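You operate a simulated robot arm through the tools that you are given. There is no shell and no other tool. Be economical: measure what you need, move in short steps, check, and stop when the job is done.

Carry out the task below with a simulated robot arm. There is one attempt and no reset: what you move stays moved.

TASK
Rub the oxide off the earth bracket, then clamp the strap down.
Fine: use the abrasive pad and put it back; lower the strap, then turn the clamp tight. What is to be rubbed or washed off counts as gone when no trace of it is left.

The check looks at the end state, three seconds after you hand in, the way a careful person would. Anything else that was tipped, shoved, dropped, spilled or broken makes it a failure.

THE ROBOT
A 6-joint arm with a two-finger parallel gripper, fixed in place. Base frame: the origin is at the foot of the arm, x ahead of it, y to its left, z up. Readings come in m, rad, newtons and seconds.
With the tool pointing down near the work surface it reaches from about 0.48 to 0.88 m from the base axis. Its first joint turns from -2.007 to 2.007 rad. Payload 4.2 kg.
The tool frame sits at the grasp point between the pads (the TCP): z along the fingers, y along the line on which they close. The tips reach 0.023 m beyond it. The gripper opens to 0.094 m. The fingers are 0.038 m wide and 0.01 m thick; the gripper's body (0.054 by 0.096 m) begins 0.039 m behind the TCP.
Orientation is that of the tool frame in the base frame, as [roll, pitch, yaw] about the fixed x, y, z axes, in that order (R = Rz(yaw) Ry(pitch) Rx(roll)). With the fingers straight down and closing along the base's y, the tool's x points along the base's -x, its y along +y and its z along -z.

THE INTERFACE
- The arm moves only by the tool play_rows. Its argument "series" is one flat list of numbers, 6 for each row, row after row: the shift along the tool's x, y, z in units of 100 mm (1.0 is 100 mm), then the turn, a rotation vector about the tool's x, y, z in units of 180 degrees (1.0 is 180 degrees). In form: [x, y, z, ax, ay, az, x, y, z, ax, ay, az, ...]. A call has 1 to 8 rows; each row is the pose to reach, as a shift and turn from the pose commanded when the call began, along the tool's axes at that moment. "fingers" is the gripper command, from -1 (shut) to 1 (fully open), values between in proportion, set as the call begins (left out, the last holds). A call with a number of a shift or a turn outside -1 to 1 is refused whole. Rows are played at 5 a second. More than 0.05 m and 0.15 rad between two rows, or a gripper value outside its range, and nothing of the call is played. A pose out of reach is approached as far as the arm can. The call stops where the force on the tool passes 40 N (or 10 N more than at its start, if that is more) or the arm is blocked; 0.2 s more then pass. The fingers move at their own pace (about 0.108 m/s each) and stop on an object; they squeeze with about 30 N. The grip force told is the motor's: it shows also when the fingers shut on nothing. Time passes only in rows, and 0.2 s behind the last, so rows that repeat a pose let the fingers close. It gives the time, the measured TCP pose, the force on the tool (base axes), the opening and the grip force at its end, in the units of the frame above (readings bear some noise), with the torque about the TCP (base axes, N m) and any sound that the robot's microphone picked up.
- Cameras (640 x 400 px; columns grow to the right, rows downward): "scene" is fixed at [0.0496, 0.5013, 1.7703]; the picture's right is [-0.61, -0.79, 0.00], its down [-0.42, 0.33, -0.84] and it looks along [0.67, -0.51, -0.54] (base axes); focal length 323 px, centre (320, 200). "wrist" rides on the gripper at [0.086, 0.016, -0.074] in the tool frame; the picture's right is [-0.18, 0.98, 0.00], its down [-0.58, -0.11, -0.81] and it looks along [-0.79, -0.15, 0.59] (tool axes); focal length 243 px, centre (320, 200). There is no depth. A picture from a camera that has moved, and an enlarged one, comes with that camera's place and axes in the base frame and with its lens.
- get_image(camera): a new picture of that camera. No time passes.
- slide_trunk(by): slides the trunk up (or, below 0, down) by that many m; the arm rides with it, the base frame stays. It gives what a move gives, with no picture.
- zoom(camera, box): a new picture of the part [left, top, right, bottom] of that camera's present view, enlarged. No time passes.
- sign_off(): hands the job in; it is judged then, once.

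Work in short steps. Places have to be worked out from the pictures, the camera data and where the tool is seen: move nearer, look again, correct. Check each grasp and each placing, and mend what went wrong. You have 120 turns and 64 pictures in all, those below and enlarged ones among them. Open the gripper and draw the arm clear of the work before you hand the job in, unless the task says otherwise; then end with one line.

The tools are called after "Call:" by a JSON object that holds its "api" and its "payload". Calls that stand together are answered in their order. play_rows: Moves the arm, as the interface text tells. Its arguments: {"type":"object","properties":{"series":{"type":"array","items":{"type":"number"}},"fingers":{"type":"number"}},"required":["series"]} The other tools are called the same way: slide_trunk (by) slides the trunk up or down; get_image (camera) takes a picture; zoom (camera, box) takes an enlarged picture of a part of a camera's view; sign_off () hands the job in.

At the start:

```text
clock: 0.0
ee_pos: [0.4792, 0.039, 1.3684]
orientation: [-3.141, -0.001, -3.142]
force: [0.0, -0.4, 0.2]
torque: [0.01, 0.01, -0.03]
opening: 0.0943
grasp_force: 0.0
trunk travel left (down, up): [-0.85, 0.14]
```

scene: 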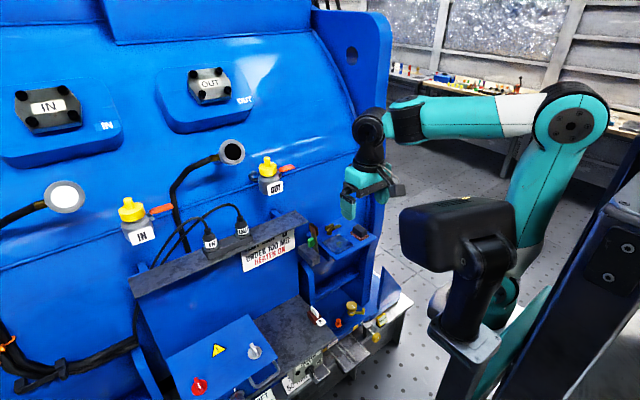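
wrist: 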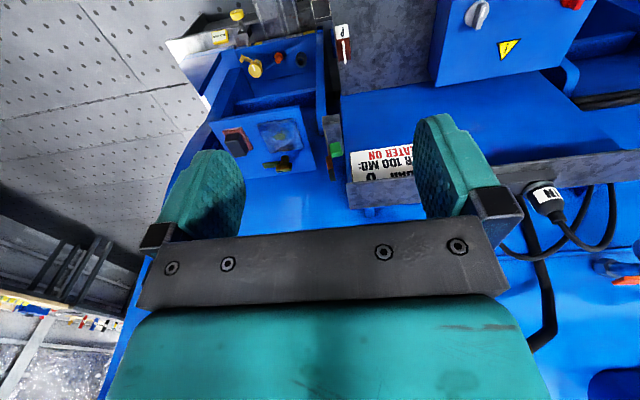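

The pictures show a blue tank with a shelf and a small unit on the right with pad-like and clamp-like items. I zoom in there to identify the bracket, pad, strap and clamp.

Call:
{"api": "zoom", "payload": {"camera": "scene", "box": [280, 200, 440, 300]}}

Call:
{"api": "zoom", "payload": {"camera": "scene", "box": [250, 290, 410, 390]}}

Call:
{"api": "zoom", "payload": {"camera": "wrist", "box": [170, 0, 370, 200]}}

```text
4.00 times, centred on (360, 250) of scene
camera zoom: at [0.0496, 0.5013, 1.7703], right [-0.61, -0.79, 0.0], down [-0.42, 0.33, -0.84], along [0.67, -0.51, -0.54], focal length 1293 px, centre (160, 0)
```

zoom: 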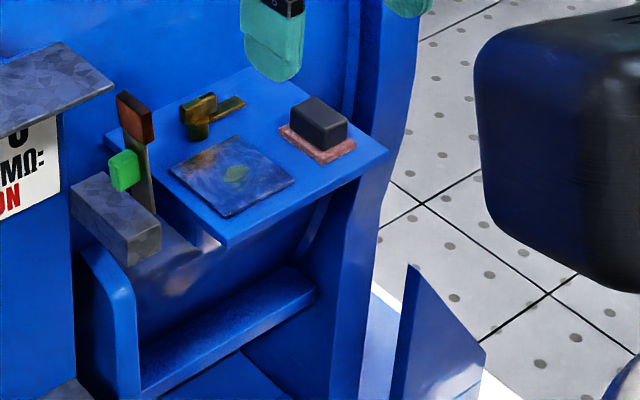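

```text
4.00 times, centred on (330, 340) of scene
camera zoom: at [0.0496, 0.5013, 1.7703], right [-0.61, -0.79, 0.0], down [-0.42, 0.33, -0.84], along [0.67, -0.51, -0.54], focal length 1293 px, centre (280, -360)
```

zoom: 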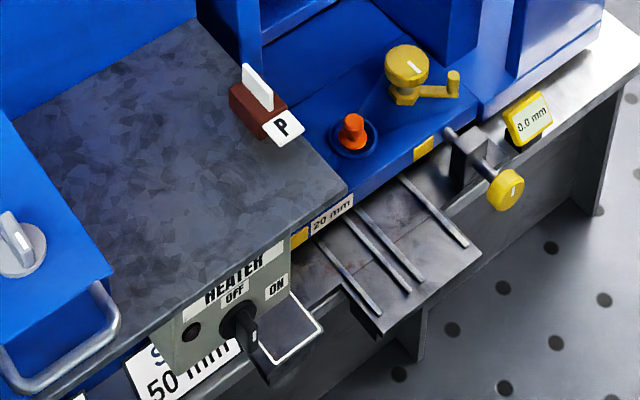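

```text
2.00 times, centred on (270, 100) of wrist
camera zoom: at [0.3948, 0.0564, 1.4428], right [0.18, 0.98, 0.0], down [0.58, -0.11, 0.81], along [0.79, -0.15, -0.59], focal length 485 px, centre (420, 400)
```

zoom: 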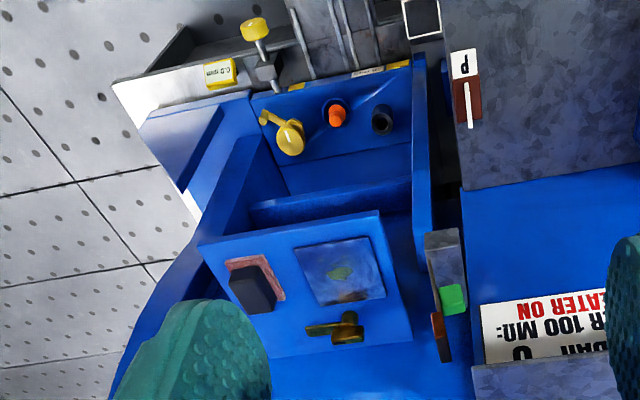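

I place the pad at about (0.735,-0.21,1.0), the stained plate at (0.745,-0.11,0.985) and the brass clamp at (0.795,-0.11,1.02). I move the wrist camera closer for a good look.

Call:
{"api": "play_rows", "payload": {"series": [0, -0.3, 0.3, 0, 0, 0, 0, -0.6, 0.6, 0, 0, 0, 0, -0.9, 0.8, 0, 0, 0, 0, -1, 0.9, 0, 0, 0]}}

Call:
{"api": "play_rows", "payload": {"series": [0, -0.3, 0.2, 0, 0, 0, 0, -0.6, 0.4, 0, 0, 0, 0, -0.8, 0.6, 0, 0, 0]}}

Call:
{"api": "get_image", "payload": {"camera": "wrist"}}

```text
clock: 1.0
ee_pos: [0.4813, -0.063, 1.2784]
orientation: [3.141, 0.001, 3.141]
force: [-0.5, -0.6, -0.4]
torque: [-0.02, -0.02, -0.02]
opening: 0.094
grasp_force: 0.1
trunk travel left (down, up): [-0.85, 0.14]
```

```text
clock: 1.8
ee_pos: [0.4804, -0.1405, 1.2185]
orientation: [-3.141, 0.001, -3.141]
force: [-1.0, 0.1, -0.3]
torque: [0.0, -0.02, -0.04]
opening: 0.094
grasp_force: 0.0
trunk travel left (down, up): [-0.85, 0.14]
```

```text
58 pictures are left
camera wrist: at [0.3954, -0.1228, 1.2935], right [0.18, 0.98, 0.0], down [0.58, -0.11, 0.81], along [0.79, -0.15, -0.59], focal length 243 px, centre (320, 200)
```

wrist: 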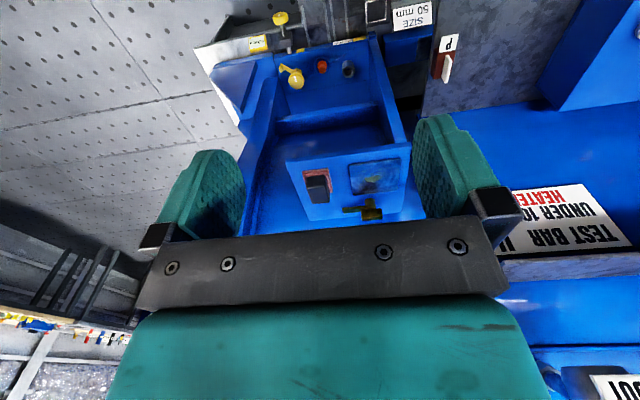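

The unit is in view between the fingers; I enlarge it.

Call:
{"api": "zoom", "payload": {"camera": "wrist", "box": [270, 120, 430, 240]}}

Call:
{"api": "zoom", "payload": {"camera": "scene", "box": [295, 210, 385, 266]}}

```text
3.33 times, centred on (350, 180) of wrist
camera zoom: at [0.3954, -0.1228, 1.2935], right [0.18, 0.98, 0.0], down [0.58, -0.11, 0.81], along [0.79, -0.15, -0.59], focal length 809 px, centre (220, 267)
```

zoom: 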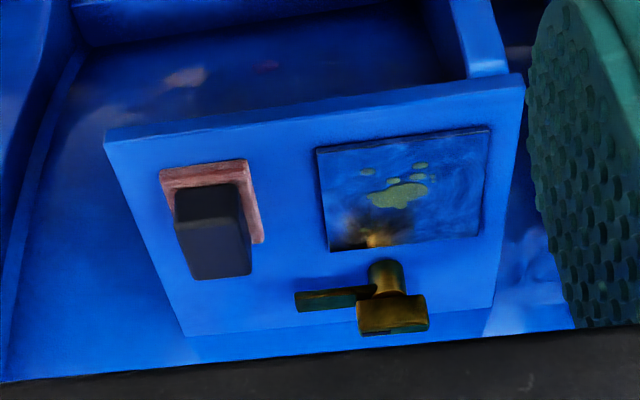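

```text
7.11 times, centred on (340, 238) of scene
camera zoom: at [0.0496, 0.5013, 1.7703], right [-0.61, -0.79, 0.0], down [-0.42, 0.33, -0.84], along [0.67, -0.51, -0.54], focal length 2300 px, centre (178, -70)
```

zoom: 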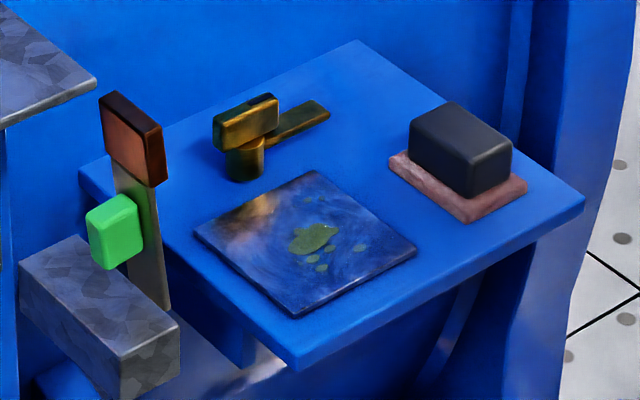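

The bracket is the plate with green oxide spots near (0.708,-0.091,1.02). The pad block is about 0.05×0.03 m near (0.695,-0.178), its top at about z=1.05, and the strap stands upright at y≈0.02 with a green knob. I go above the pad.

Call:
{"api": "play_rows", "payload": {"series": [-0.45, -0.1, 0.1, 0, 0, 0, -0.9, -0.2, 0.2, 0, 0, 0, -1, -0.3, 0.3, 0, 0, 0]}}

Call:
{"api": "play_rows", "payload": {"series": [-0.45, 0, 0.1, 0, 0, 0, -0.9, -0.08, 0.4, 0, 0, 0, -1, -0.08, 0.55, 0, 0, 0]}}

Call:
{"api": "get_image", "payload": {"camera": "wrist"}}

```text
clock: 2.6
ee_pos: [0.5807, -0.1704, 1.1886]
orientation: [-3.141, 0.0, 3.141]
force: [0.4, 0.2, 0.9]
torque: [-0.01, -0.05, 0.0]
opening: 0.0938
grasp_force: 0.0
trunk travel left (down, up): [-0.85, 0.14]
```

```text
refused: row 2 steps farther than a row can; nothing moved
```

```text
55 pictures are left
camera wrist: at [0.4949, -0.1531, 1.2627], right [0.18, 0.98, 0.0], down [0.58, -0.11, 0.81], along [0.79, -0.15, -0.59], focal length 243 px, centre (320, 200)
```

wrist: 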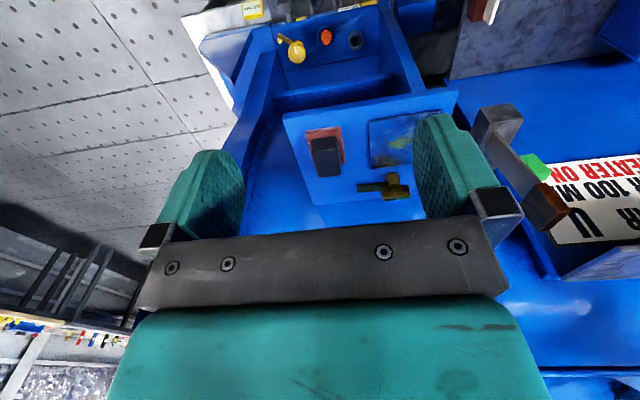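

Second half was refused for step size; I replay in smaller steps, to about (0.69,-0.177,1.13).

Call:
{"api": "play_rows", "payload": {"series": [-0.4, 0, 0.1, 0, 0, 0, -0.8, -0.05, 0.3, 0, 0, 0, -1, -0.08, 0.55, 0, 0, 0]}}

Call:
{"api": "get_image", "payload": {"camera": "wrist"}}

```text
clock: 3.4
ee_pos: [0.6772, -0.1771, 1.1331]
orientation: [-3.14, -0.001, -3.141]
force: [-1.3, -0.1, 0.4]
torque: [-0.04, -0.03, 0.01]
opening: 0.0941
grasp_force: 0.0
trunk travel left (down, up): [-0.85, 0.14]
```

```text
54 pictures are left
camera wrist: at [0.5928, -0.1606, 1.2076], right [0.18, 0.98, 0.0], down [0.58, -0.11, 0.81], along [0.79, -0.15, -0.59], focal length 243 px, centre (320, 200)
```

wrist: 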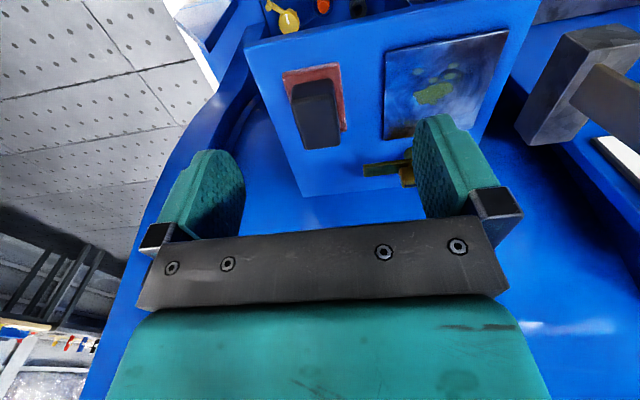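

I enlarge the pad and plate to measure.

Call:
{"api": "zoom", "payload": {"camera": "wrist", "box": [240, 10, 520, 190]}}

```text
2.22 times, centred on (380, 100) of wrist
camera zoom: at [0.5928, -0.1606, 1.2076], right [0.18, 0.98, 0.0], down [0.58, -0.11, 0.81], along [0.79, -0.15, -0.59], focal length 539 px, centre (187, 422)
```

zoom: 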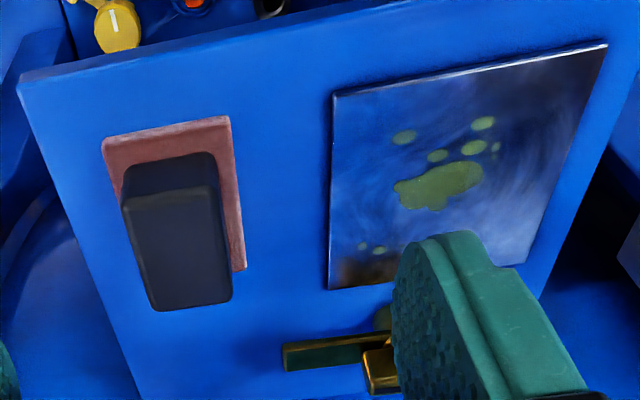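

Triangulated from two wrist views, the pad block is centred at (0.7065,-0.183) with its top at z≈1.052, and the plate is x 0.678–0.758, y −0.128–−0.048, top z≈1.019. I descend to the pad with the fingers open, then close at z≈1.05.

Call:
{"api": "play_rows", "payload": {"series": [-0.275, -0.04, 0.2, 0, 0, 0, -0.275, -0.04, 0.5, 0, 0, 0, -0.275, -0.04, 0.7, 0, 0, 0, -0.275, -0.04, 0.83, 0, 0, 0, -0.275, -0.04, 0.83, 0, 0, 0]}}

Call:
{"api": "get_image", "payload": {"camera": "wrist"}}

Call:
{"api": "zoom", "payload": {"camera": "scene", "box": [295, 200, 405, 270]}}

```text
clock: 4.6
ee_pos: [0.707, -0.1821, 1.0506]
orientation: [-3.141, 0.0, -3.141]
force: [-0.2, -0.2, 0.0]
torque: [0.01, 0.01, -0.01]
opening: 0.094
grasp_force: 0.0
trunk travel left (down, up): [-0.85, 0.14]
```

```text
52 pictures are left
camera wrist: at [0.6219, -0.1656, 1.1254], right [0.18, 0.98, 0.0], down [0.58, -0.11, 0.81], along [0.79, -0.15, -0.59], focal length 243 px, centre (320, 200)
```

wrist: 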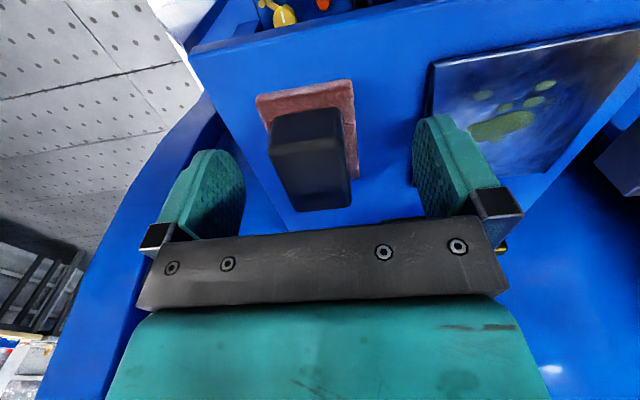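

```text
5.71 times, centred on (350, 235) of scene
camera zoom: at [0.0496, 0.5013, 1.7703], right [-0.61, -0.79, 0.0], down [-0.42, 0.33, -0.84], along [0.67, -0.51, -0.54], focal length 1848 px, centre (149, 0)
```

zoom: 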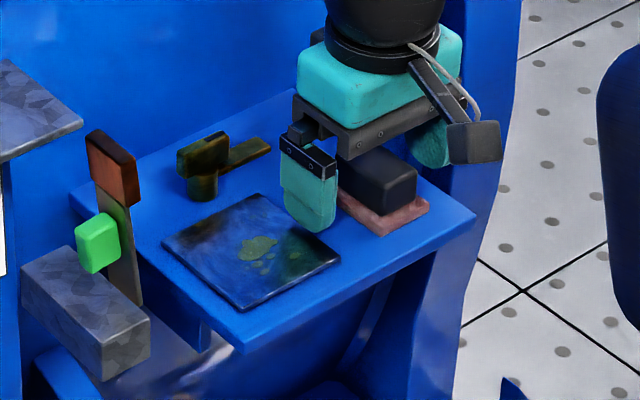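

The TCP projection (320,183) lies on the block's top centre, so I close the fingers.

Call:
{"api": "play_rows", "payload": {"series": [0, 0, 0, 0, 0, 0, 0, 0, 0, 0, 0, 0, 0, 0, 0, 0, 0, 0, 0, 0, 0, 0, 0, 0], "fingers": -1}}

Call:
{"api": "play_rows", "payload": {"series": [0, 0, -0.2, 0, 0, 0, 0, 0, -0.4, 0, 0, 0, 0, 0, -0.4, 0, 0, 0]}}

Call:
{"api": "get_image", "payload": {"camera": "wrist"}}

Call:
{"api": "zoom", "payload": {"camera": "scene", "box": [295, 200, 405, 270]}}

```text
clock: 5.6
ee_pos: [0.7074, -0.1828, 1.0526]
orientation: [-3.141, 0.0, 3.142]
force: [0.7, 0.4, -0.3]
torque: [-0.04, -0.01, 0.0]
opening: 0.0314
grasp_force: 29.9
trunk travel left (down, up): [-0.85, 0.14]
```

```text
clock: 6.4
ee_pos: [0.7068, -0.1825, 1.0933]
orientation: [3.141, 0.0, -3.14]
force: [-0.2, -0.5, -0.3]
torque: [-0.03, -0.01, 0.01]
opening: 0.0315
grasp_force: 29.6
trunk travel left (down, up): [-0.85, 0.14]
```

```text
50 pictures are left
camera wrist: at [0.6216, -0.1653, 1.1668], right [0.18, 0.98, 0.0], down [0.58, -0.11, 0.81], along [0.79, -0.15, -0.59], focal length 243 px, centre (320, 200)
```

wrist: 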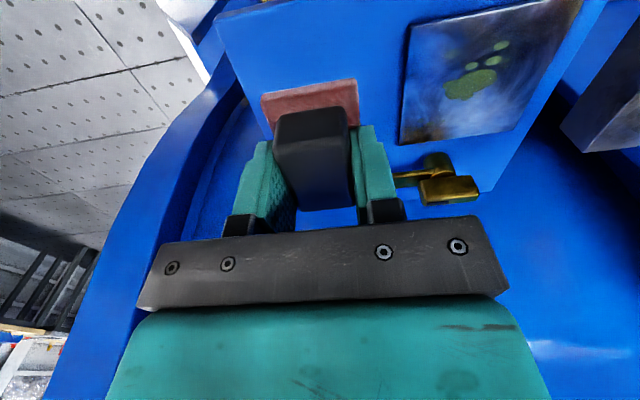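

```text
5.71 times, centred on (350, 235) of scene
camera zoom: at [0.0496, 0.5013, 1.7703], right [-0.61, -0.79, 0.0], down [-0.42, 0.33, -0.84], along [0.67, -0.51, -0.54], focal length 1848 px, centre (149, 0)
```

zoom: 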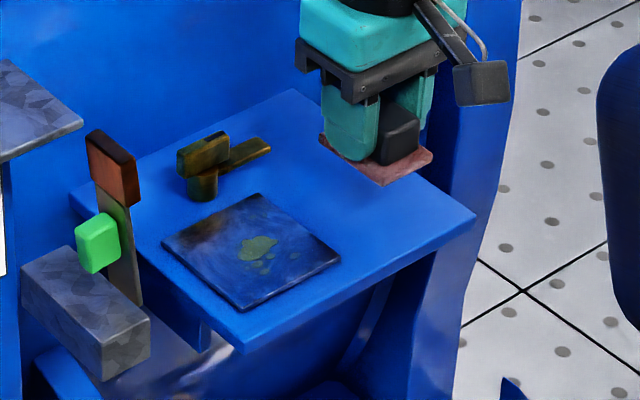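

The pink layer lifted with the block, so it is the abrasive; its rest pose is TCP (0.7067,−0.1825,1.0515). I carry it over the plate centre at travel height.

Call:
{"api": "play_rows", "payload": {"series": [0, 0.3, 0, 0, 0, 0, -0.05, 0.6, 0, 0, 0, 0, -0.1, 0.9, 0, 0, 0, 0, -0.1, 0.9, 0, 0, 0, 0]}}

Call:
{"api": "get_image", "payload": {"camera": "wrist"}}

Call:
{"api": "zoom", "payload": {"camera": "scene", "box": [295, 200, 405, 270]}}

```text
clock: 7.4
ee_pos: [0.7171, -0.0911, 1.0911]
orientation: [3.14, 0.0, 3.141]
force: [0.1, 0.2, -1.0]
torque: [-0.01, -0.01, -0.01]
opening: 0.0312
grasp_force: 30.1
trunk travel left (down, up): [-0.85, 0.14]
```

```text
48 pictures are left
camera wrist: at [0.6314, -0.0755, 1.1663], right [0.18, 0.98, 0.0], down [0.58, -0.11, 0.81], along [0.79, -0.15, -0.59], focal length 243 px, centre (320, 200)
```

wrist: 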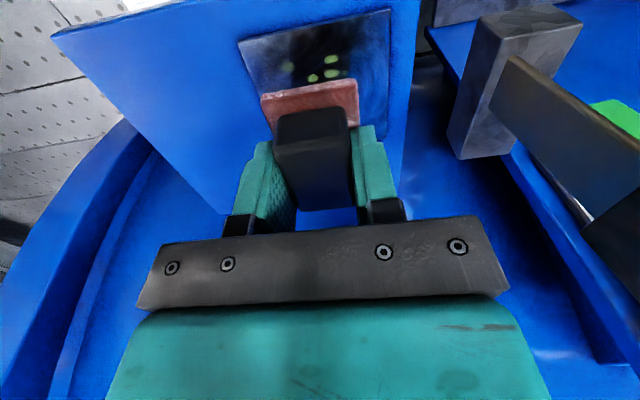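

```text
5.71 times, centred on (350, 235) of scene
camera zoom: at [0.0496, 0.5013, 1.7703], right [-0.61, -0.79, 0.0], down [-0.42, 0.33, -0.84], along [0.67, -0.51, -0.54], focal length 1848 px, centre (149, 0)
```

zoom: 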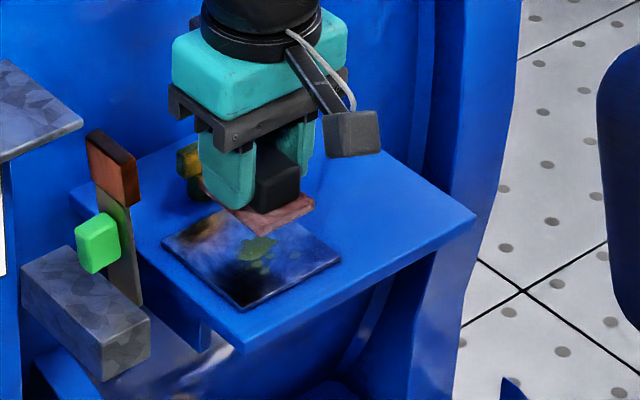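

Pad is above the plate with the strap clear. I lower slowly toward expected contact at TCP z≈1.0575.

Call:
{"api": "play_rows", "payload": {"series": [0, 0, 0.15, 0, 0, 0, 0, 0, 0.27, 0, 0, 0, 0, 0, 0.31, 0, 0, 0, 0, 0, 0.33, 0, 0, 0, 0, 0, 0.33, 0, 0, 0]}}

```text
clock: 8.6
ee_pos: [0.7172, -0.0926, 1.0586]
orientation: [-3.142, 0.001, 3.141]
force: [-0.1, -0.2, -0.8]
torque: [0.02, 0.02, -0.01]
opening: 0.0313
grasp_force: 30.3
trunk travel left (down, up): [-0.85, 0.14]
```

No contact yet; I go down in 1 mm steps.

Call:
{"api": "play_rows", "payload": {"series": [0, 0, 0.01, 0, 0, 0, 0, 0, 0.02, 0, 0, 0, 0, 0, 0.02, 0, 0, 0]}}

Call:
{"api": "play_rows", "payload": {"series": [0, 0, 0.01, 0, 0, 0, 0, 0, 0.02, 0, 0, 0, 0, 0, 0.02, 0, 0, 0]}}

```text
clock: 9.4
ee_pos: [0.7171, -0.0939, 1.0567]
orientation: [-3.141, 0.0, 3.141]
force: [0.3, 0.9, -0.6]
torque: [0.03, -0.02, -0.01]
opening: 0.031
grasp_force: 30.1
trunk travel left (down, up): [-0.85, 0.14]
```

```text
clock: 10.2
ee_pos: [0.7169, -0.0924, 1.0549]
orientation: [3.14, 0.003, 3.141]
force: [-0.8, -0.2, 17.4]
torque: [-0.01, 0.45, -0.02]
opening: 0.0313
grasp_force: 29.8
trunk travel left (down, up): [-0.85, 0.14]
```

Contact at z≈1.0545 with 17 N. I rub with short strokes in x at several y lines, slightly lighter.

Call:
{"api": "play_rows", "payload": {"series": [-0.12, 0, -0.004, 0, 0, 0, 0.12, 0, -0.004, 0, 0, 0, 0.12, 0.12, -0.004, 0, 0, 0, -0.12, 0.12, -0.004, 0, 0, 0, -0.12, -0.13, -0.004, 0, 0, 0, 0.12, -0.13, -0.004, 0, 0, 0, 0, 0, -0.004, 0, 0, 0]}}

```text
clock: 11.8
ee_pos: [0.7178, -0.0926, 1.0541]
orientation: [-3.14, 0.001, -3.14]
force: [-1.8, -1.0, 8.6]
torque: [-0.05, -0.18, -0.03]
opening: 0.0312
grasp_force: 30.4
trunk travel left (down, up): [-0.85, 0.14]
```

Rubbing went smoothly at ~9 N. Two more passes, then lift and look.

Call:
{"api": "play_rows", "payload": {"series": [-0.14, 0, 0, 0, 0, 0, 0.14, 0, 0, 0, 0, 0, 0.14, 0.14, 0, 0, 0, 0, -0.14, 0.14, 0, 0, 0, 0, -0.14, -0.14, 0, 0, 0, 0, 0.14, -0.14, 0, 0, 0, 0, 0, 0, 0, 0, 0, 0]}}

Call:
{"api": "play_rows", "payload": {"series": [-0.14, 0.07, 0, 0, 0, 0, 0.14, 0.07, 0, 0, 0, 0, 0.14, -0.07, 0, 0, 0, 0, -0.14, -0.07, 0, 0, 0, 0, 0, -0.14, 0, 0, 0, 0, 0, 0.14, 0, 0, 0, 0, 0, 0, 0, 0, 0, 0]}}

Call:
{"api": "play_rows", "payload": {"series": [0, -0.05, -0.2, 0, 0, 0, 0, -0.3, -0.4, 0, 0, 0, 0, -0.6, -0.4, 0, 0, 0, 0, -0.9, -0.4, 0, 0, 0, 0, -0.9, -0.4, 0, 0, 0]}}

Call:
{"api": "zoom", "payload": {"camera": "wrist", "box": [340, 0, 620, 180]}}

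Call:
{"api": "zoom", "payload": {"camera": "scene", "box": [295, 200, 405, 270]}}

```text
clock: 13.4
ee_pos: [0.7167, -0.0955, 1.0546]
orientation: [-3.141, 0.0, 3.14]
force: [-4.9, -4.9, 23.1]
torque: [-0.17, -0.04, -0.03]
opening: 0.0313
grasp_force: 30.3
trunk travel left (down, up): [-0.85, 0.14]
```

```text
clock: 14.3
ee_pos: [0.7153, -0.0993, 1.055]
orientation: [-3.141, 0.004, 3.14]
force: [2.0, 1.6, 20.9]
torque: [0.01, 0.1, -0.02]
opening: 0.0313
grasp_force: 30.4
trunk travel left (down, up): [-0.85, 0.14]
stopped in row 4: the force on the tool passed its limit at 42 N (the readings are from after the stop); the commanded pose is now the measured one
```

```text
clock: 15.5
ee_pos: [0.7117, -0.1898, 1.0926]
orientation: [-3.14, -0.002, -3.141]
force: [-0.9, -0.6, -0.4]
torque: [-0.02, 0.02, 0.0]
opening: 0.0314
grasp_force: 30.4
trunk travel left (down, up): [-0.85, 0.14]
```

```text
2.22 times, centred on (480, 90) of wrist
camera zoom: at [0.627, -0.1723, 1.1673], right [0.18, 0.98, 0.0], down [0.58, -0.11, 0.8], along [0.79, -0.15, -0.59], focal length 539 px, centre (-36, 444)
```

zoom: 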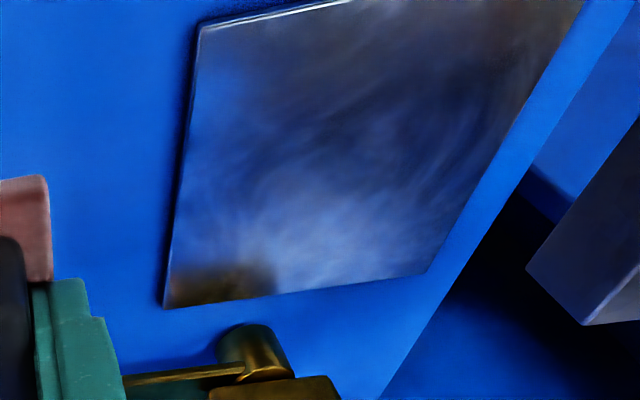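

```text
5.71 times, centred on (350, 235) of scene
camera zoom: at [0.0496, 0.5013, 1.7703], right [-0.61, -0.79, 0.0], down [-0.42, 0.33, -0.84], along [0.67, -0.51, -0.54], focal length 1848 px, centre (149, 0)
```

zoom: 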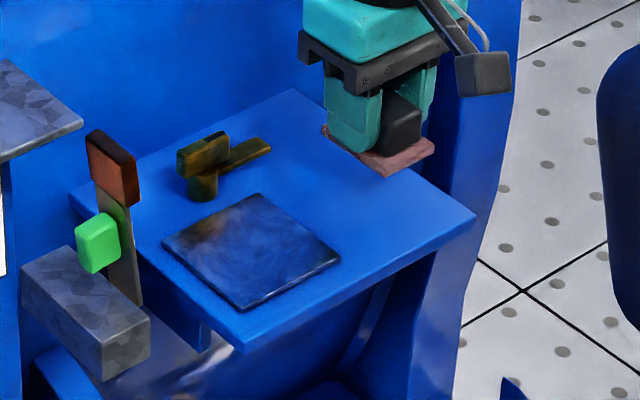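

The oxide is gone (the brown tint at the corner is the brass clamp's reflection). I put the pad back at its rest pose, lowering gently.

Call:
{"api": "play_rows", "payload": {"series": [0.06, 0.065, 0, 0, 0, 0, 0.06, 0.065, 0.2, 0, 0, 0, 0.06, 0.065, 0.35, 0, 0, 0, 0.06, 0.065, 0.39, 0, 0, 0, 0.06, 0.065, 0.4, 0, 0, 0, 0.06, 0.065, 0.4, 0, 0, 0]}}

```text
clock: 16.9
ee_pos: [0.7077, -0.1824, 1.0531]
orientation: [-3.142, -0.003, -3.141]
force: [-0.2, 0.0, -1.4]
torque: [0.0, 0.05, 0.0]
opening: 0.0315
grasp_force: 30.3
trunk travel left (down, up): [-0.85, 0.14]
```

Not yet in contact; lower another 1–2 mm.

Call:
{"api": "play_rows", "payload": {"series": [0, 0, 0.01, 0, 0, 0, 0, 0, 0.01, 0, 0, 0]}}

Call:
{"api": "zoom", "payload": {"camera": "scene", "box": [330, 210, 400, 254]}}

```text
clock: 17.5
ee_pos: [0.7078, -0.1832, 1.0527]
orientation: [3.14, -0.004, 3.142]
force: [0.5, -0.2, -0.1]
torque: [0.01, -0.01, 0.0]
opening: 0.0313
grasp_force: 30.1
trunk travel left (down, up): [-0.85, 0.14]
```

```text
9.09 times, centred on (365, 232) of scene
camera zoom: at [0.0496, 0.5013, 1.7703], right [-0.61, -0.79, 0.0], down [-0.42, 0.33, -0.84], along [0.67, -0.51, -0.54], focal length 2940 px, centre (-89, -91)
```

zoom: 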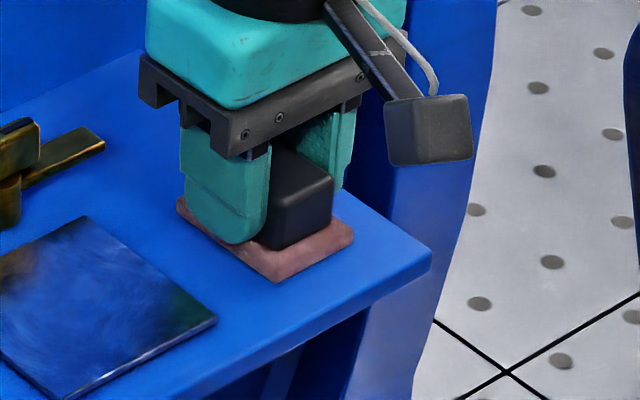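

Still free of contact; continue down by 1 mm increments.

Call:
{"api": "play_rows", "payload": {"series": [0, 0, 0.01, 0, 0, 0, 0, 0, 0.01, 0, 0, 0]}}

Call:
{"api": "play_rows", "payload": {"series": [0, 0, 0.01, 0, 0, 0, 0, 0, 0.01, 0, 0, 0]}}

```text
clock: 18.1
ee_pos: [0.7072, -0.1833, 1.0516]
orientation: [-3.141, -0.003, -3.141]
force: [1.1, -0.8, -0.6]
torque: [-0.03, -0.02, 0.04]
opening: 0.0316
grasp_force: 29.9
trunk travel left (down, up): [-0.85, 0.14]
```

```text
clock: 18.7
ee_pos: [0.7082, -0.1825, 1.0517]
orientation: [-3.142, 0.0, -3.141]
force: [-0.7, -0.2, 12.1]
torque: [0.02, -0.31, 0.0]
opening: 0.0313
grasp_force: 29.6
trunk travel left (down, up): [-0.85, 0.14]
```

Contact (12 N): the pad is on the shelf. I ease off, open, and rise.

Call:
{"api": "play_rows", "payload": {"series": [0, 0, -0.008, 0, 0, 0, 0, 0, -0.008, 0, 0, 0]}}

Call:
{"api": "play_rows", "payload": {"series": [0, 0, 0, 0, 0, 0, 0, 0, 0, 0, 0, 0, 0, 0, 0, 0, 0, 0, 0, 0, 0, 0, 0, 0], "fingers": 1}}

Call:
{"api": "play_rows", "payload": {"series": [0, 0, -0.3, 0, 0, 0, 0, 0, -0.6, 0, 0, 0, 0, 0, -0.95, 0, 0, 0, 0, 0, -0.95, 0, 0, 0]}}

Call:
{"api": "zoom", "payload": {"camera": "wrist", "box": [240, 0, 560, 200]}}

Call:
{"api": "zoom", "payload": {"camera": "scene", "box": [295, 200, 405, 270]}}

```text
clock: 19.3
ee_pos: [0.7076, -0.1839, 1.0507]
orientation: [-3.141, -0.001, 3.139]
force: [2.6, 0.8, 7.3]
torque: [-0.01, -0.27, 0.04]
opening: 0.0312
grasp_force: 29.5
trunk travel left (down, up): [-0.85, 0.14]
```

```text
clock: 20.3
ee_pos: [0.7083, -0.184, 1.051]
orientation: [3.141, -0.003, 3.142]
force: [-0.6, 1.2, -0.3]
torque: [0.0, 0.03, -0.02]
opening: 0.094
grasp_force: 0.1
trunk travel left (down, up): [-0.85, 0.14]
```

```text
clock: 21.3
ee_pos: [0.7077, -0.1835, 1.1457]
orientation: [3.141, -0.005, 3.141]
force: [0.0, -0.1, 0.3]
torque: [0.01, -0.02, 0.03]
opening: 0.0941
grasp_force: 0.1
trunk travel left (down, up): [-0.85, 0.14]
```

```text
2.00 times, centred on (400, 100) of wrist
camera zoom: at [0.6234, -0.1661, 1.2211], right [0.18, 0.98, 0.0], down [0.58, -0.11, 0.8], along [0.79, -0.15, -0.59], focal length 485 px, centre (160, 400)
```

zoom: 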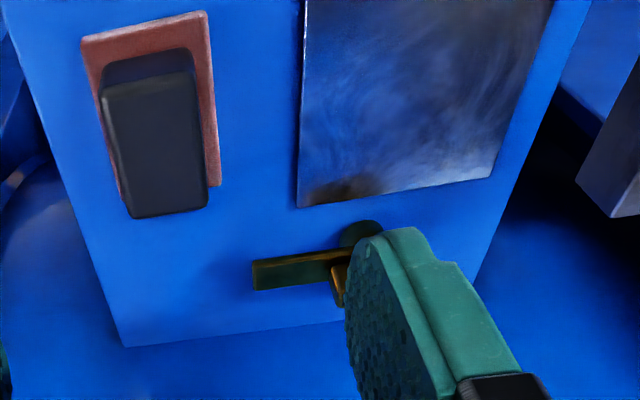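

```text
5.71 times, centred on (350, 235) of scene
camera zoom: at [0.0496, 0.5013, 1.7703], right [-0.61, -0.79, 0.0], down [-0.42, 0.33, -0.84], along [0.67, -0.51, -0.54], focal length 1848 px, centre (149, 0)
```

zoom: 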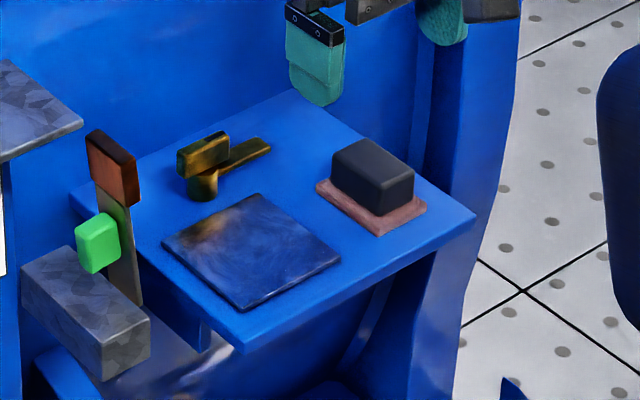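

The pad is back and the plate clean. Now I back off and position the wrist camera to look at the strap and its green knob.

Call:
{"api": "play_rows", "payload": {"series": [0.1, 0, -0.4, 0, 0, 0, 0.5, 0, -0.6, 0, 0, 0, 0.9, 0.2, -0.6, 0, 0, 0, 1, 0.6, -0.6, 0, 0, 0, 1, 1, -0.6, 0, 0, 0]}}

Call:
{"api": "play_rows", "payload": {"series": [0, 0.4, 0, 0, 0, 0, 0, 0.8, 0, 0, 0, 0, 0, 0.9, 0, 0, 0, 0, 0, 0.9, 0, 0, 0, 0]}}

Call:
{"api": "get_image", "payload": {"camera": "wrist"}}

```text
clock: 22.5
ee_pos: [0.6094, -0.0854, 1.2065]
orientation: [-3.141, -0.003, 3.14]
force: [-0.8, -0.5, -0.3]
torque: [0.02, 0.0, 0.04]
opening: 0.0938
grasp_force: 0.0
trunk travel left (down, up): [-0.85, 0.14]
```

```text
clock: 23.5
ee_pos: [0.607, 0.008, 1.2062]
orientation: [3.141, -0.007, 3.141]
force: [1.3, 0.7, 0.4]
torque: [-0.03, 0.01, 0.03]
opening: 0.0942
grasp_force: 0.0
trunk travel left (down, up): [-0.85, 0.14]
```

```text
41 pictures are left
camera wrist: at [0.5236, 0.0238, 1.2808], right [0.18, 0.98, 0.0], down [0.58, -0.11, 0.8], along [0.79, -0.15, -0.59], focal length 243 px, centre (320, 200)
```

wrist: 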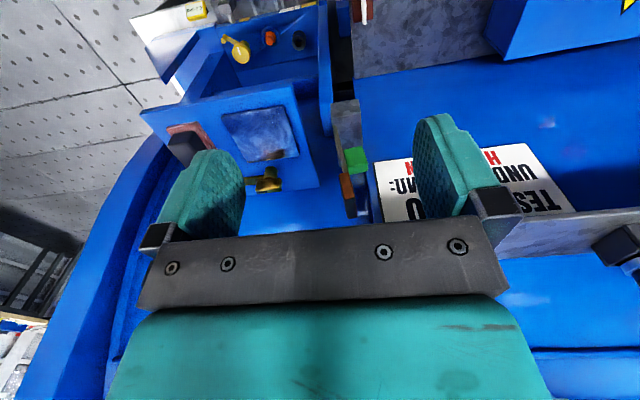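

Call:
{"api": "zoom", "payload": {"camera": "wrist", "box": [290, 80, 430, 230]}}

```text
2.67 times, centred on (360, 155) of wrist
camera zoom: at [0.5236, 0.0238, 1.2808], right [0.18, 0.98, 0.0], down [0.58, -0.11, 0.8], along [0.79, -0.15, -0.59], focal length 647 px, centre (213, 320)
```

zoom: 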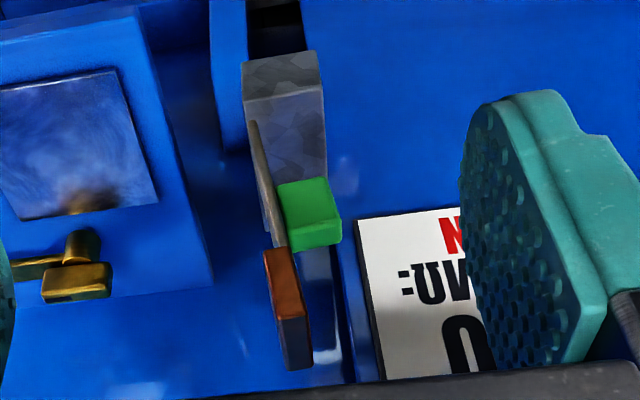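

From the views the strap's hinge is near (y≈0.008, z≈1.03), with the green knob at about (0.718,0.028,1.085) on its +y side. An overhanging ledge starts around x≥0.70, y≥0.04, z≈1.18, so I'll come in tilted 45° from the robot side. First I close the fingers and tilt here, then look.

Call:
{"api": "play_rows", "payload": {"series": [0, 0, 0, 0, -0.045, 0, 0, 0, 0, 0, -0.09, 0, 0, 0, 0, 0, -0.135, 0, 0, 0, 0, 0, -0.18, 0, 0, 0, 0, 0, -0.22, 0, 0, 0, 0, 0, -0.25, 0, 0, 0, 0, 0, -0.25, 0], "fingers": -1}}

Call:
{"api": "get_image", "payload": {"camera": "wrist"}}

Call:
{"api": "get_image", "payload": {"camera": "scene"}}

```text
clock: 25.1
ee_pos: [0.6081, 0.0065, 1.2047]
orientation: [3.141, 0.783, -3.14]
force: [0.5, 0.3, 0.1]
torque: [0.0, 0.03, 0.0]
opening: 0.0
grasp_force: 30.1
trunk travel left (down, up): [-0.85, 0.14]
```

```text
39 pictures are left
camera wrist: at [0.4953, 0.0234, 1.1975], right [0.13, 0.98, 0.13], down [-0.16, -0.11, 0.98], along [0.98, -0.15, 0.14], focal length 243 px, centre (320, 200)
```

wrist: 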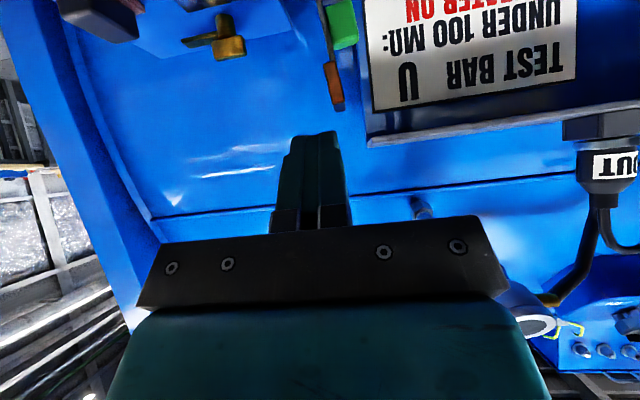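

```text
38 pictures are left
```

scene: 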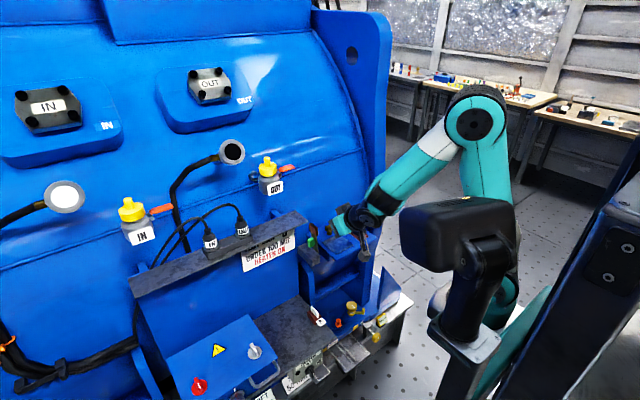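

The tilted view confirms knob (0.718,0.029,1.086) and copper end (0.718,0.016,1.13). I lower in front of the ledge at y≈0.068, then check before advancing.

Call:
{"api": "play_rows", "payload": {"series": [0.17, 0.15, 0.22, 0, 0, 0, 0.34, 0.3, 0.44, 0, 0, 0, 0.51, 0.45, 0.66, 0, 0, 0, 0.686, 0.61, 0.87, 0, 0, 0, 0.686, 0.61, 0.87, 0, 0, 0]}}

Call:
{"api": "get_image", "payload": {"camera": "wrist"}}

Call:
{"api": "zoom", "payload": {"camera": "scene", "box": [270, 190, 400, 270]}}

```text
clock: 26.3
ee_pos: [0.6173, 0.0665, 1.0927]
orientation: [3.14, 0.781, 3.139]
force: [0.1, 0.7, 0.0]
torque: [-0.02, -0.02, 0.01]
opening: 0.0
grasp_force: 29.6
trunk travel left (down, up): [-0.85, 0.14]
```

```text
37 pictures are left
camera wrist: at [0.5061, 0.0844, 1.0848], right [0.13, 0.98, 0.13], down [-0.16, -0.11, 0.98], along [0.98, -0.15, 0.14], focal length 243 px, centre (320, 200)
```

wrist: 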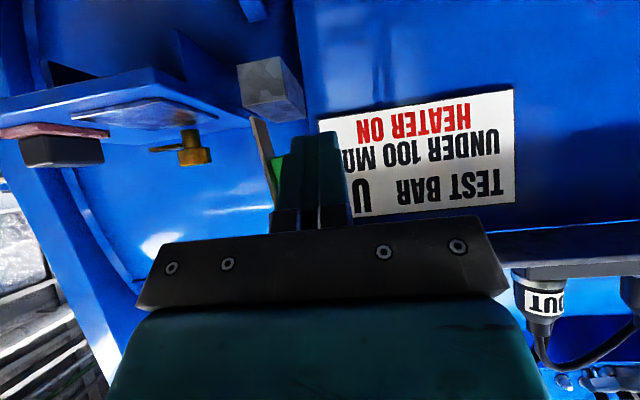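

```text
4.92 times, centred on (335, 230) of scene
camera zoom: at [0.0496, 0.5013, 1.7703], right [-0.61, -0.79, 0.0], down [-0.42, 0.33, -0.84], along [0.67, -0.51, -0.54], focal length 1592 px, centre (246, 52)
```

zoom: 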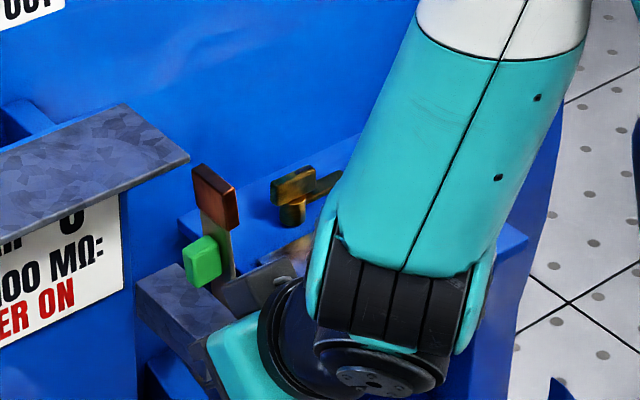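

The finger's lane at y≈0.066 passes just +y of the knob. I advance straight in +x to x≈0.708.

Call:
{"api": "play_rows", "payload": {"series": [-0.2, 0, 0.2, 0, 0, 0, -0.4, 0, 0.4, 0, 0, 0, -0.55, 0, 0.55, 0, 0, 0, -0.63, 0, 0.63, 0, 0, 0, -0.63, 0, 0.63, 0, 0, 0]}}

Call:
{"api": "get_image", "payload": {"camera": "wrist"}}

Call:
{"api": "zoom", "payload": {"camera": "scene", "box": [270, 190, 400, 270]}}

```text
clock: 27.5
ee_pos: [0.7104, 0.068, 1.0939]
orientation: [-3.141, 0.783, 3.141]
force: [-0.2, 0.5, -0.5]
torque: [-0.01, 0.01, -0.04]
opening: 0.0001
grasp_force: 29.9
trunk travel left (down, up): [-0.85, 0.14]
```

```text
35 pictures are left
camera wrist: at [0.5982, 0.0863, 1.0863], right [0.13, 0.98, 0.13], down [-0.16, -0.11, 0.98], along [0.98, -0.15, 0.14], focal length 243 px, centre (320, 200)
```

wrist: 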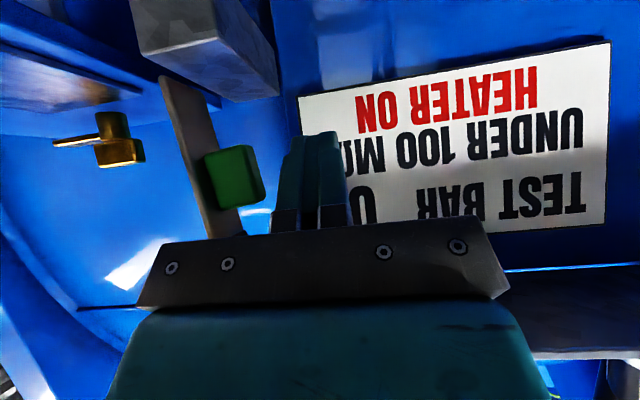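

```text
4.92 times, centred on (335, 230) of scene
camera zoom: at [0.0496, 0.5013, 1.7703], right [-0.61, -0.79, 0.0], down [-0.42, 0.33, -0.84], along [0.67, -0.51, -0.54], focal length 1592 px, centre (246, 52)
```

zoom: 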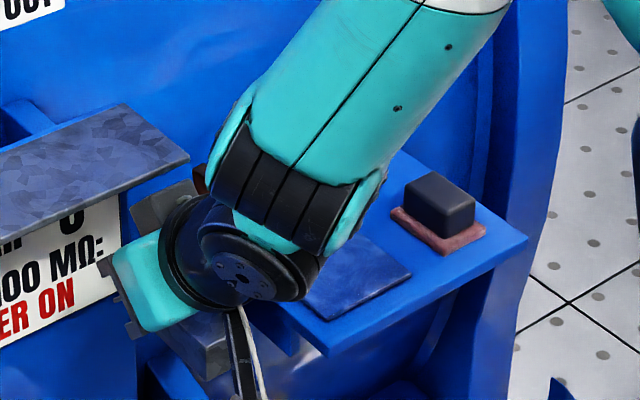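

Clear all around; knob's +y face is about y=0.043 and finger face at 0.058. I push slowly in −y to swing the strap over.

Call:
{"api": "play_rows", "payload": {"series": [0, -0.1, 0, 0, 0, 0, 0, -0.18, 0, 0, 0, 0, 0, -0.26, 0, 0, 0, 0, 0, -0.34, 0, 0, 0, 0, 0, -0.42, 0, 0, 0, 0, 0, -0.42, 0, 0, 0, 0]}}

Call:
{"api": "get_image", "payload": {"camera": "wrist"}}

```text
clock: 28.9
ee_pos: [0.7093, 0.0254, 1.0951]
orientation: [3.141, 0.783, 3.14]
force: [-0.1, 1.2, 1.0]
torque: [-0.03, 0.01, -0.01]
opening: 0.0
grasp_force: 30.0
trunk travel left (down, up): [-0.85, 0.14]
```

```text
33 pictures are left
camera wrist: at [0.5972, 0.0427, 1.0867], right [0.13, 0.98, 0.13], down [-0.16, -0.11, 0.98], along [0.98, -0.15, 0.14], focal length 243 px, centre (320, 200)
```

wrist: 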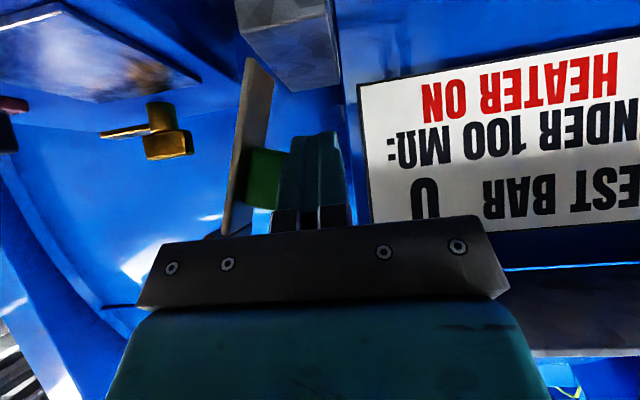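

The strap follows easily (~1 N) and leans over. I continue pushing −y.

Call:
{"api": "play_rows", "payload": {"series": [0, -0.08, 0, 0, 0, 0, 0, -0.16, 0, 0, 0, 0, 0, -0.24, 0, 0, 0, 0, 0, -0.32, 0, 0, 0, 0, 0, -0.36, 0, 0, 0, 0, 0, -0.36, 0, 0, 0, 0]}}

Call:
{"api": "get_image", "payload": {"camera": "wrist"}}

```text
clock: 30.3
ee_pos: [0.7105, -0.0102, 1.094]
orientation: [-3.141, 0.78, 3.14]
force: [0.3, 0.0, -0.3]
torque: [0.0, 0.0, -0.04]
opening: 0.0
grasp_force: 30.4
trunk travel left (down, up): [-0.85, 0.14]
```

```text
32 pictures are left
camera wrist: at [0.5976, 0.0071, 1.0869], right [0.13, 0.98, 0.13], down [-0.16, -0.11, 0.98], along [0.98, -0.15, 0.14], focal length 243 px, centre (320, 200)
```

wrist: 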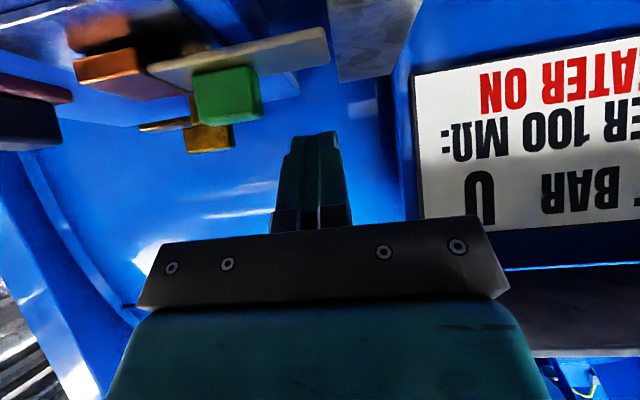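

The strap has fallen over its top and lies nearly flat. I check whether it rests fully on the plate.

Call:
{"api": "zoom", "payload": {"camera": "wrist", "box": [30, 0, 350, 200]}}

```text
2.00 times, centred on (190, 100) of wrist
camera zoom: at [0.5976, 0.0071, 1.0869], right [0.13, 0.98, 0.13], down [-0.16, -0.11, 0.98], along [0.98, -0.15, 0.14], focal length 485 px, centre (580, 400)
```

zoom: 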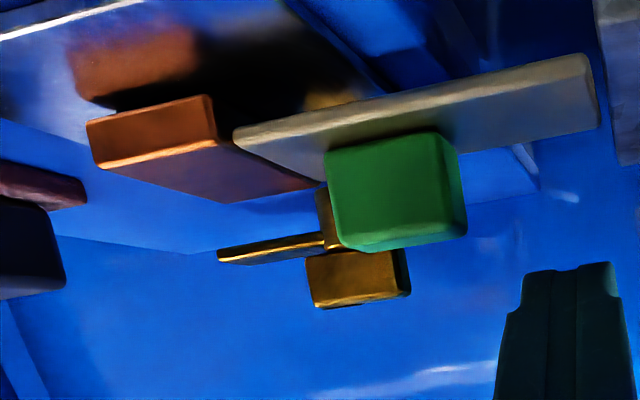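

The strap is level but the reflection suggests a few mm gap beneath the copper. I go up, over the knob at y≈−0.05, and press down gently.

Call:
{"api": "play_rows", "payload": {"series": [-0.18, 0, -0.18, 0, 0, 0, -0.18, -0.2, -0.18, 0, 0, 0, -0.18, -0.4, -0.18, 0, 0, 0, -0.07, -0.4, -0.07, 0, 0, 0, 0, -0.4, 0, 0, 0, 0, 0.03, -0.4, 0.03, 0, 0, 0, 0.03, -0.4, 0.03, 0, 0, 0]}}

```text
clock: 31.9
ee_pos: [0.7103, -0.0511, 1.0913]
orientation: [3.14, 0.782, -3.141]
force: [-0.3, -0.9, -0.4]
torque: [0.0, -0.03, 0.02]
opening: 0.0
grasp_force: 29.2
trunk travel left (down, up): [-0.85, 0.14]
```

No contact yet; continue down in 2 mm steps.

Call:
{"api": "play_rows", "payload": {"series": [0.014, 0, 0.014, 0, 0, 0, 0.028, 0, 0.028, 0, 0, 0, 0.028, 0, 0.028, 0, 0, 0]}}

Call:
{"api": "play_rows", "payload": {"series": [0.014, 0, 0.014, 0, 0, 0, 0.028, 0, 0.028, 0, 0, 0, 0.028, 0, 0.028, 0, 0, 0]}}

```text
clock: 32.7
ee_pos: [0.7101, -0.05, 1.089]
orientation: [-3.14, 0.788, 3.141]
force: [-3.3, 0.1, 20.6]
torque: [0.02, 0.02, -0.06]
opening: 0.0
grasp_force: 30.7
trunk travel left (down, up): [-0.85, 0.14]
```

```text
clock: 33.2
ee_pos: [0.7104, -0.0517, 1.0899]
orientation: [-3.142, 0.797, -3.141]
force: [-7.0, -0.6, 18.7]
torque: [-0.01, 0.15, 0.03]
opening: 0.0
grasp_force: 29.9
trunk travel left (down, up): [-0.85, 0.14]
stopped in row 2: the force on the tool passed its limit at 44 N (the readings are from after the stop); the commanded pose is now the measured one
```

The strap is firmly down (hard stop at 20–40 N). I lift, return to straight-down and look at strap and clamp.

Call:
{"api": "play_rows", "payload": {"series": [-0.2, 0, -0.2, 0, 0, 0, -0.5, 0, -0.5, 0, 0, 0, -0.8, 0, -0.8, 0, 0, 0, -0.8, 0, -0.8, 0, 0.045, 0, -0.8, 0, -0.8, 0, 0.09, 0, -0.8, 0, -0.8, 0, 0.135, 0, -0.8, 0, -0.8, 0, 0.18, 0]}}

Call:
{"api": "play_rows", "payload": {"series": [0, 0, 0, 0, 0.04, 0, 0, 0, 0, 0, 0.073, 0, 0, 0, 0, 0, 0.073, 0], "fingers": 1}}

Call:
{"api": "zoom", "payload": {"camera": "wrist", "box": [220, 0, 500, 220]}}

Call:
{"api": "zoom", "payload": {"camera": "scene", "box": [295, 200, 405, 270]}}

```text
clock: 34.8
ee_pos: [0.7108, -0.0513, 1.2001]
orientation: [-3.141, 0.224, -3.142]
force: [-0.4, -0.6, -0.5]
torque: [-0.03, -0.04, 0.02]
opening: 0.0002
grasp_force: 30.0
trunk travel left (down, up): [-0.85, 0.14]
```

```text
clock: 35.6
ee_pos: [0.7109, -0.0507, 1.2002]
orientation: [-3.14, -0.005, -3.14]
force: [0.3, -0.9, 0.9]
torque: [0.01, 0.0, -0.02]
opening: 0.0943
grasp_force: 0.1
trunk travel left (down, up): [-0.85, 0.14]
```

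```text
1.82 times, centred on (360, 110) of wrist
camera zoom: at [0.6264, -0.0337, 1.2758], right [0.18, 0.98, 0.0], down [0.59, -0.11, 0.8], along [0.79, -0.15, -0.6], focal length 441 px, centre (247, 364)
```

zoom: 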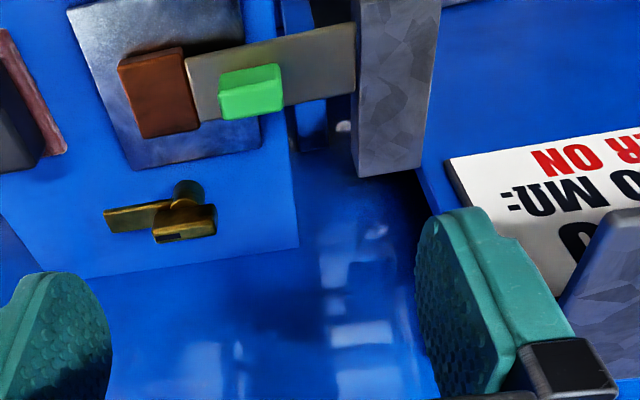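

```text
5.71 times, centred on (350, 235) of scene
camera zoom: at [0.0496, 0.5013, 1.7703], right [-0.61, -0.79, 0.0], down [-0.42, 0.33, -0.84], along [0.67, -0.51, -0.54], focal length 1848 px, centre (149, 0)
```

zoom: 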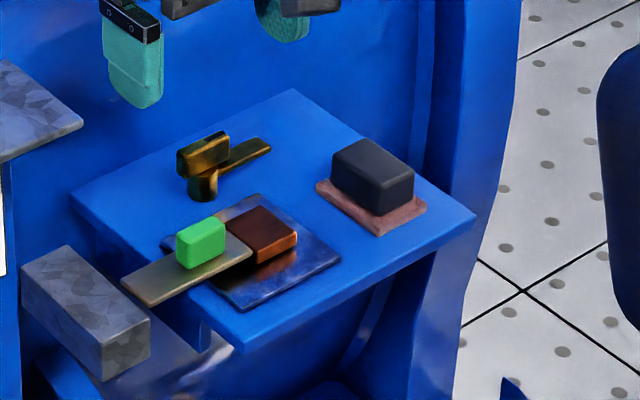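

The strap lies on the bracket; the clamp's dark arm points −y with a handle bar on top near (0.783,−0.10,1.05). I move closer above it to measure.

Call:
{"api": "play_rows", "payload": {"series": [-0.2, -0.25, 0.2, 0, 0, 0, -0.4, -0.5, 0.4, 0, 0, 0, -0.5, -0.5, 0.7, 0, 0, 0, -0.5, -0.5, 0.7, 0, 0, 0]}}

Call:
{"api": "zoom", "payload": {"camera": "wrist", "box": [220, 30, 460, 230]}}

```text
clock: 36.6
ee_pos: [0.7619, -0.1016, 1.1306]
orientation: [3.141, -0.003, 3.141]
force: [-0.6, 0.1, -0.4]
torque: [-0.01, 0.02, 0.0]
opening: 0.0941
grasp_force: 0.1
trunk travel left (down, up): [-0.85, 0.14]
```

```text
2.00 times, centred on (340, 130) of wrist
camera zoom: at [0.6764, -0.0837, 1.2053], right [0.18, 0.98, 0.0], down [0.58, -0.11, 0.8], along [0.79, -0.15, -0.59], focal length 485 px, centre (280, 340)
```

zoom: 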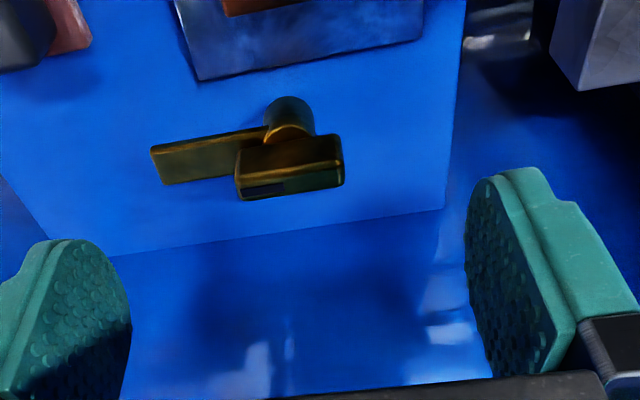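

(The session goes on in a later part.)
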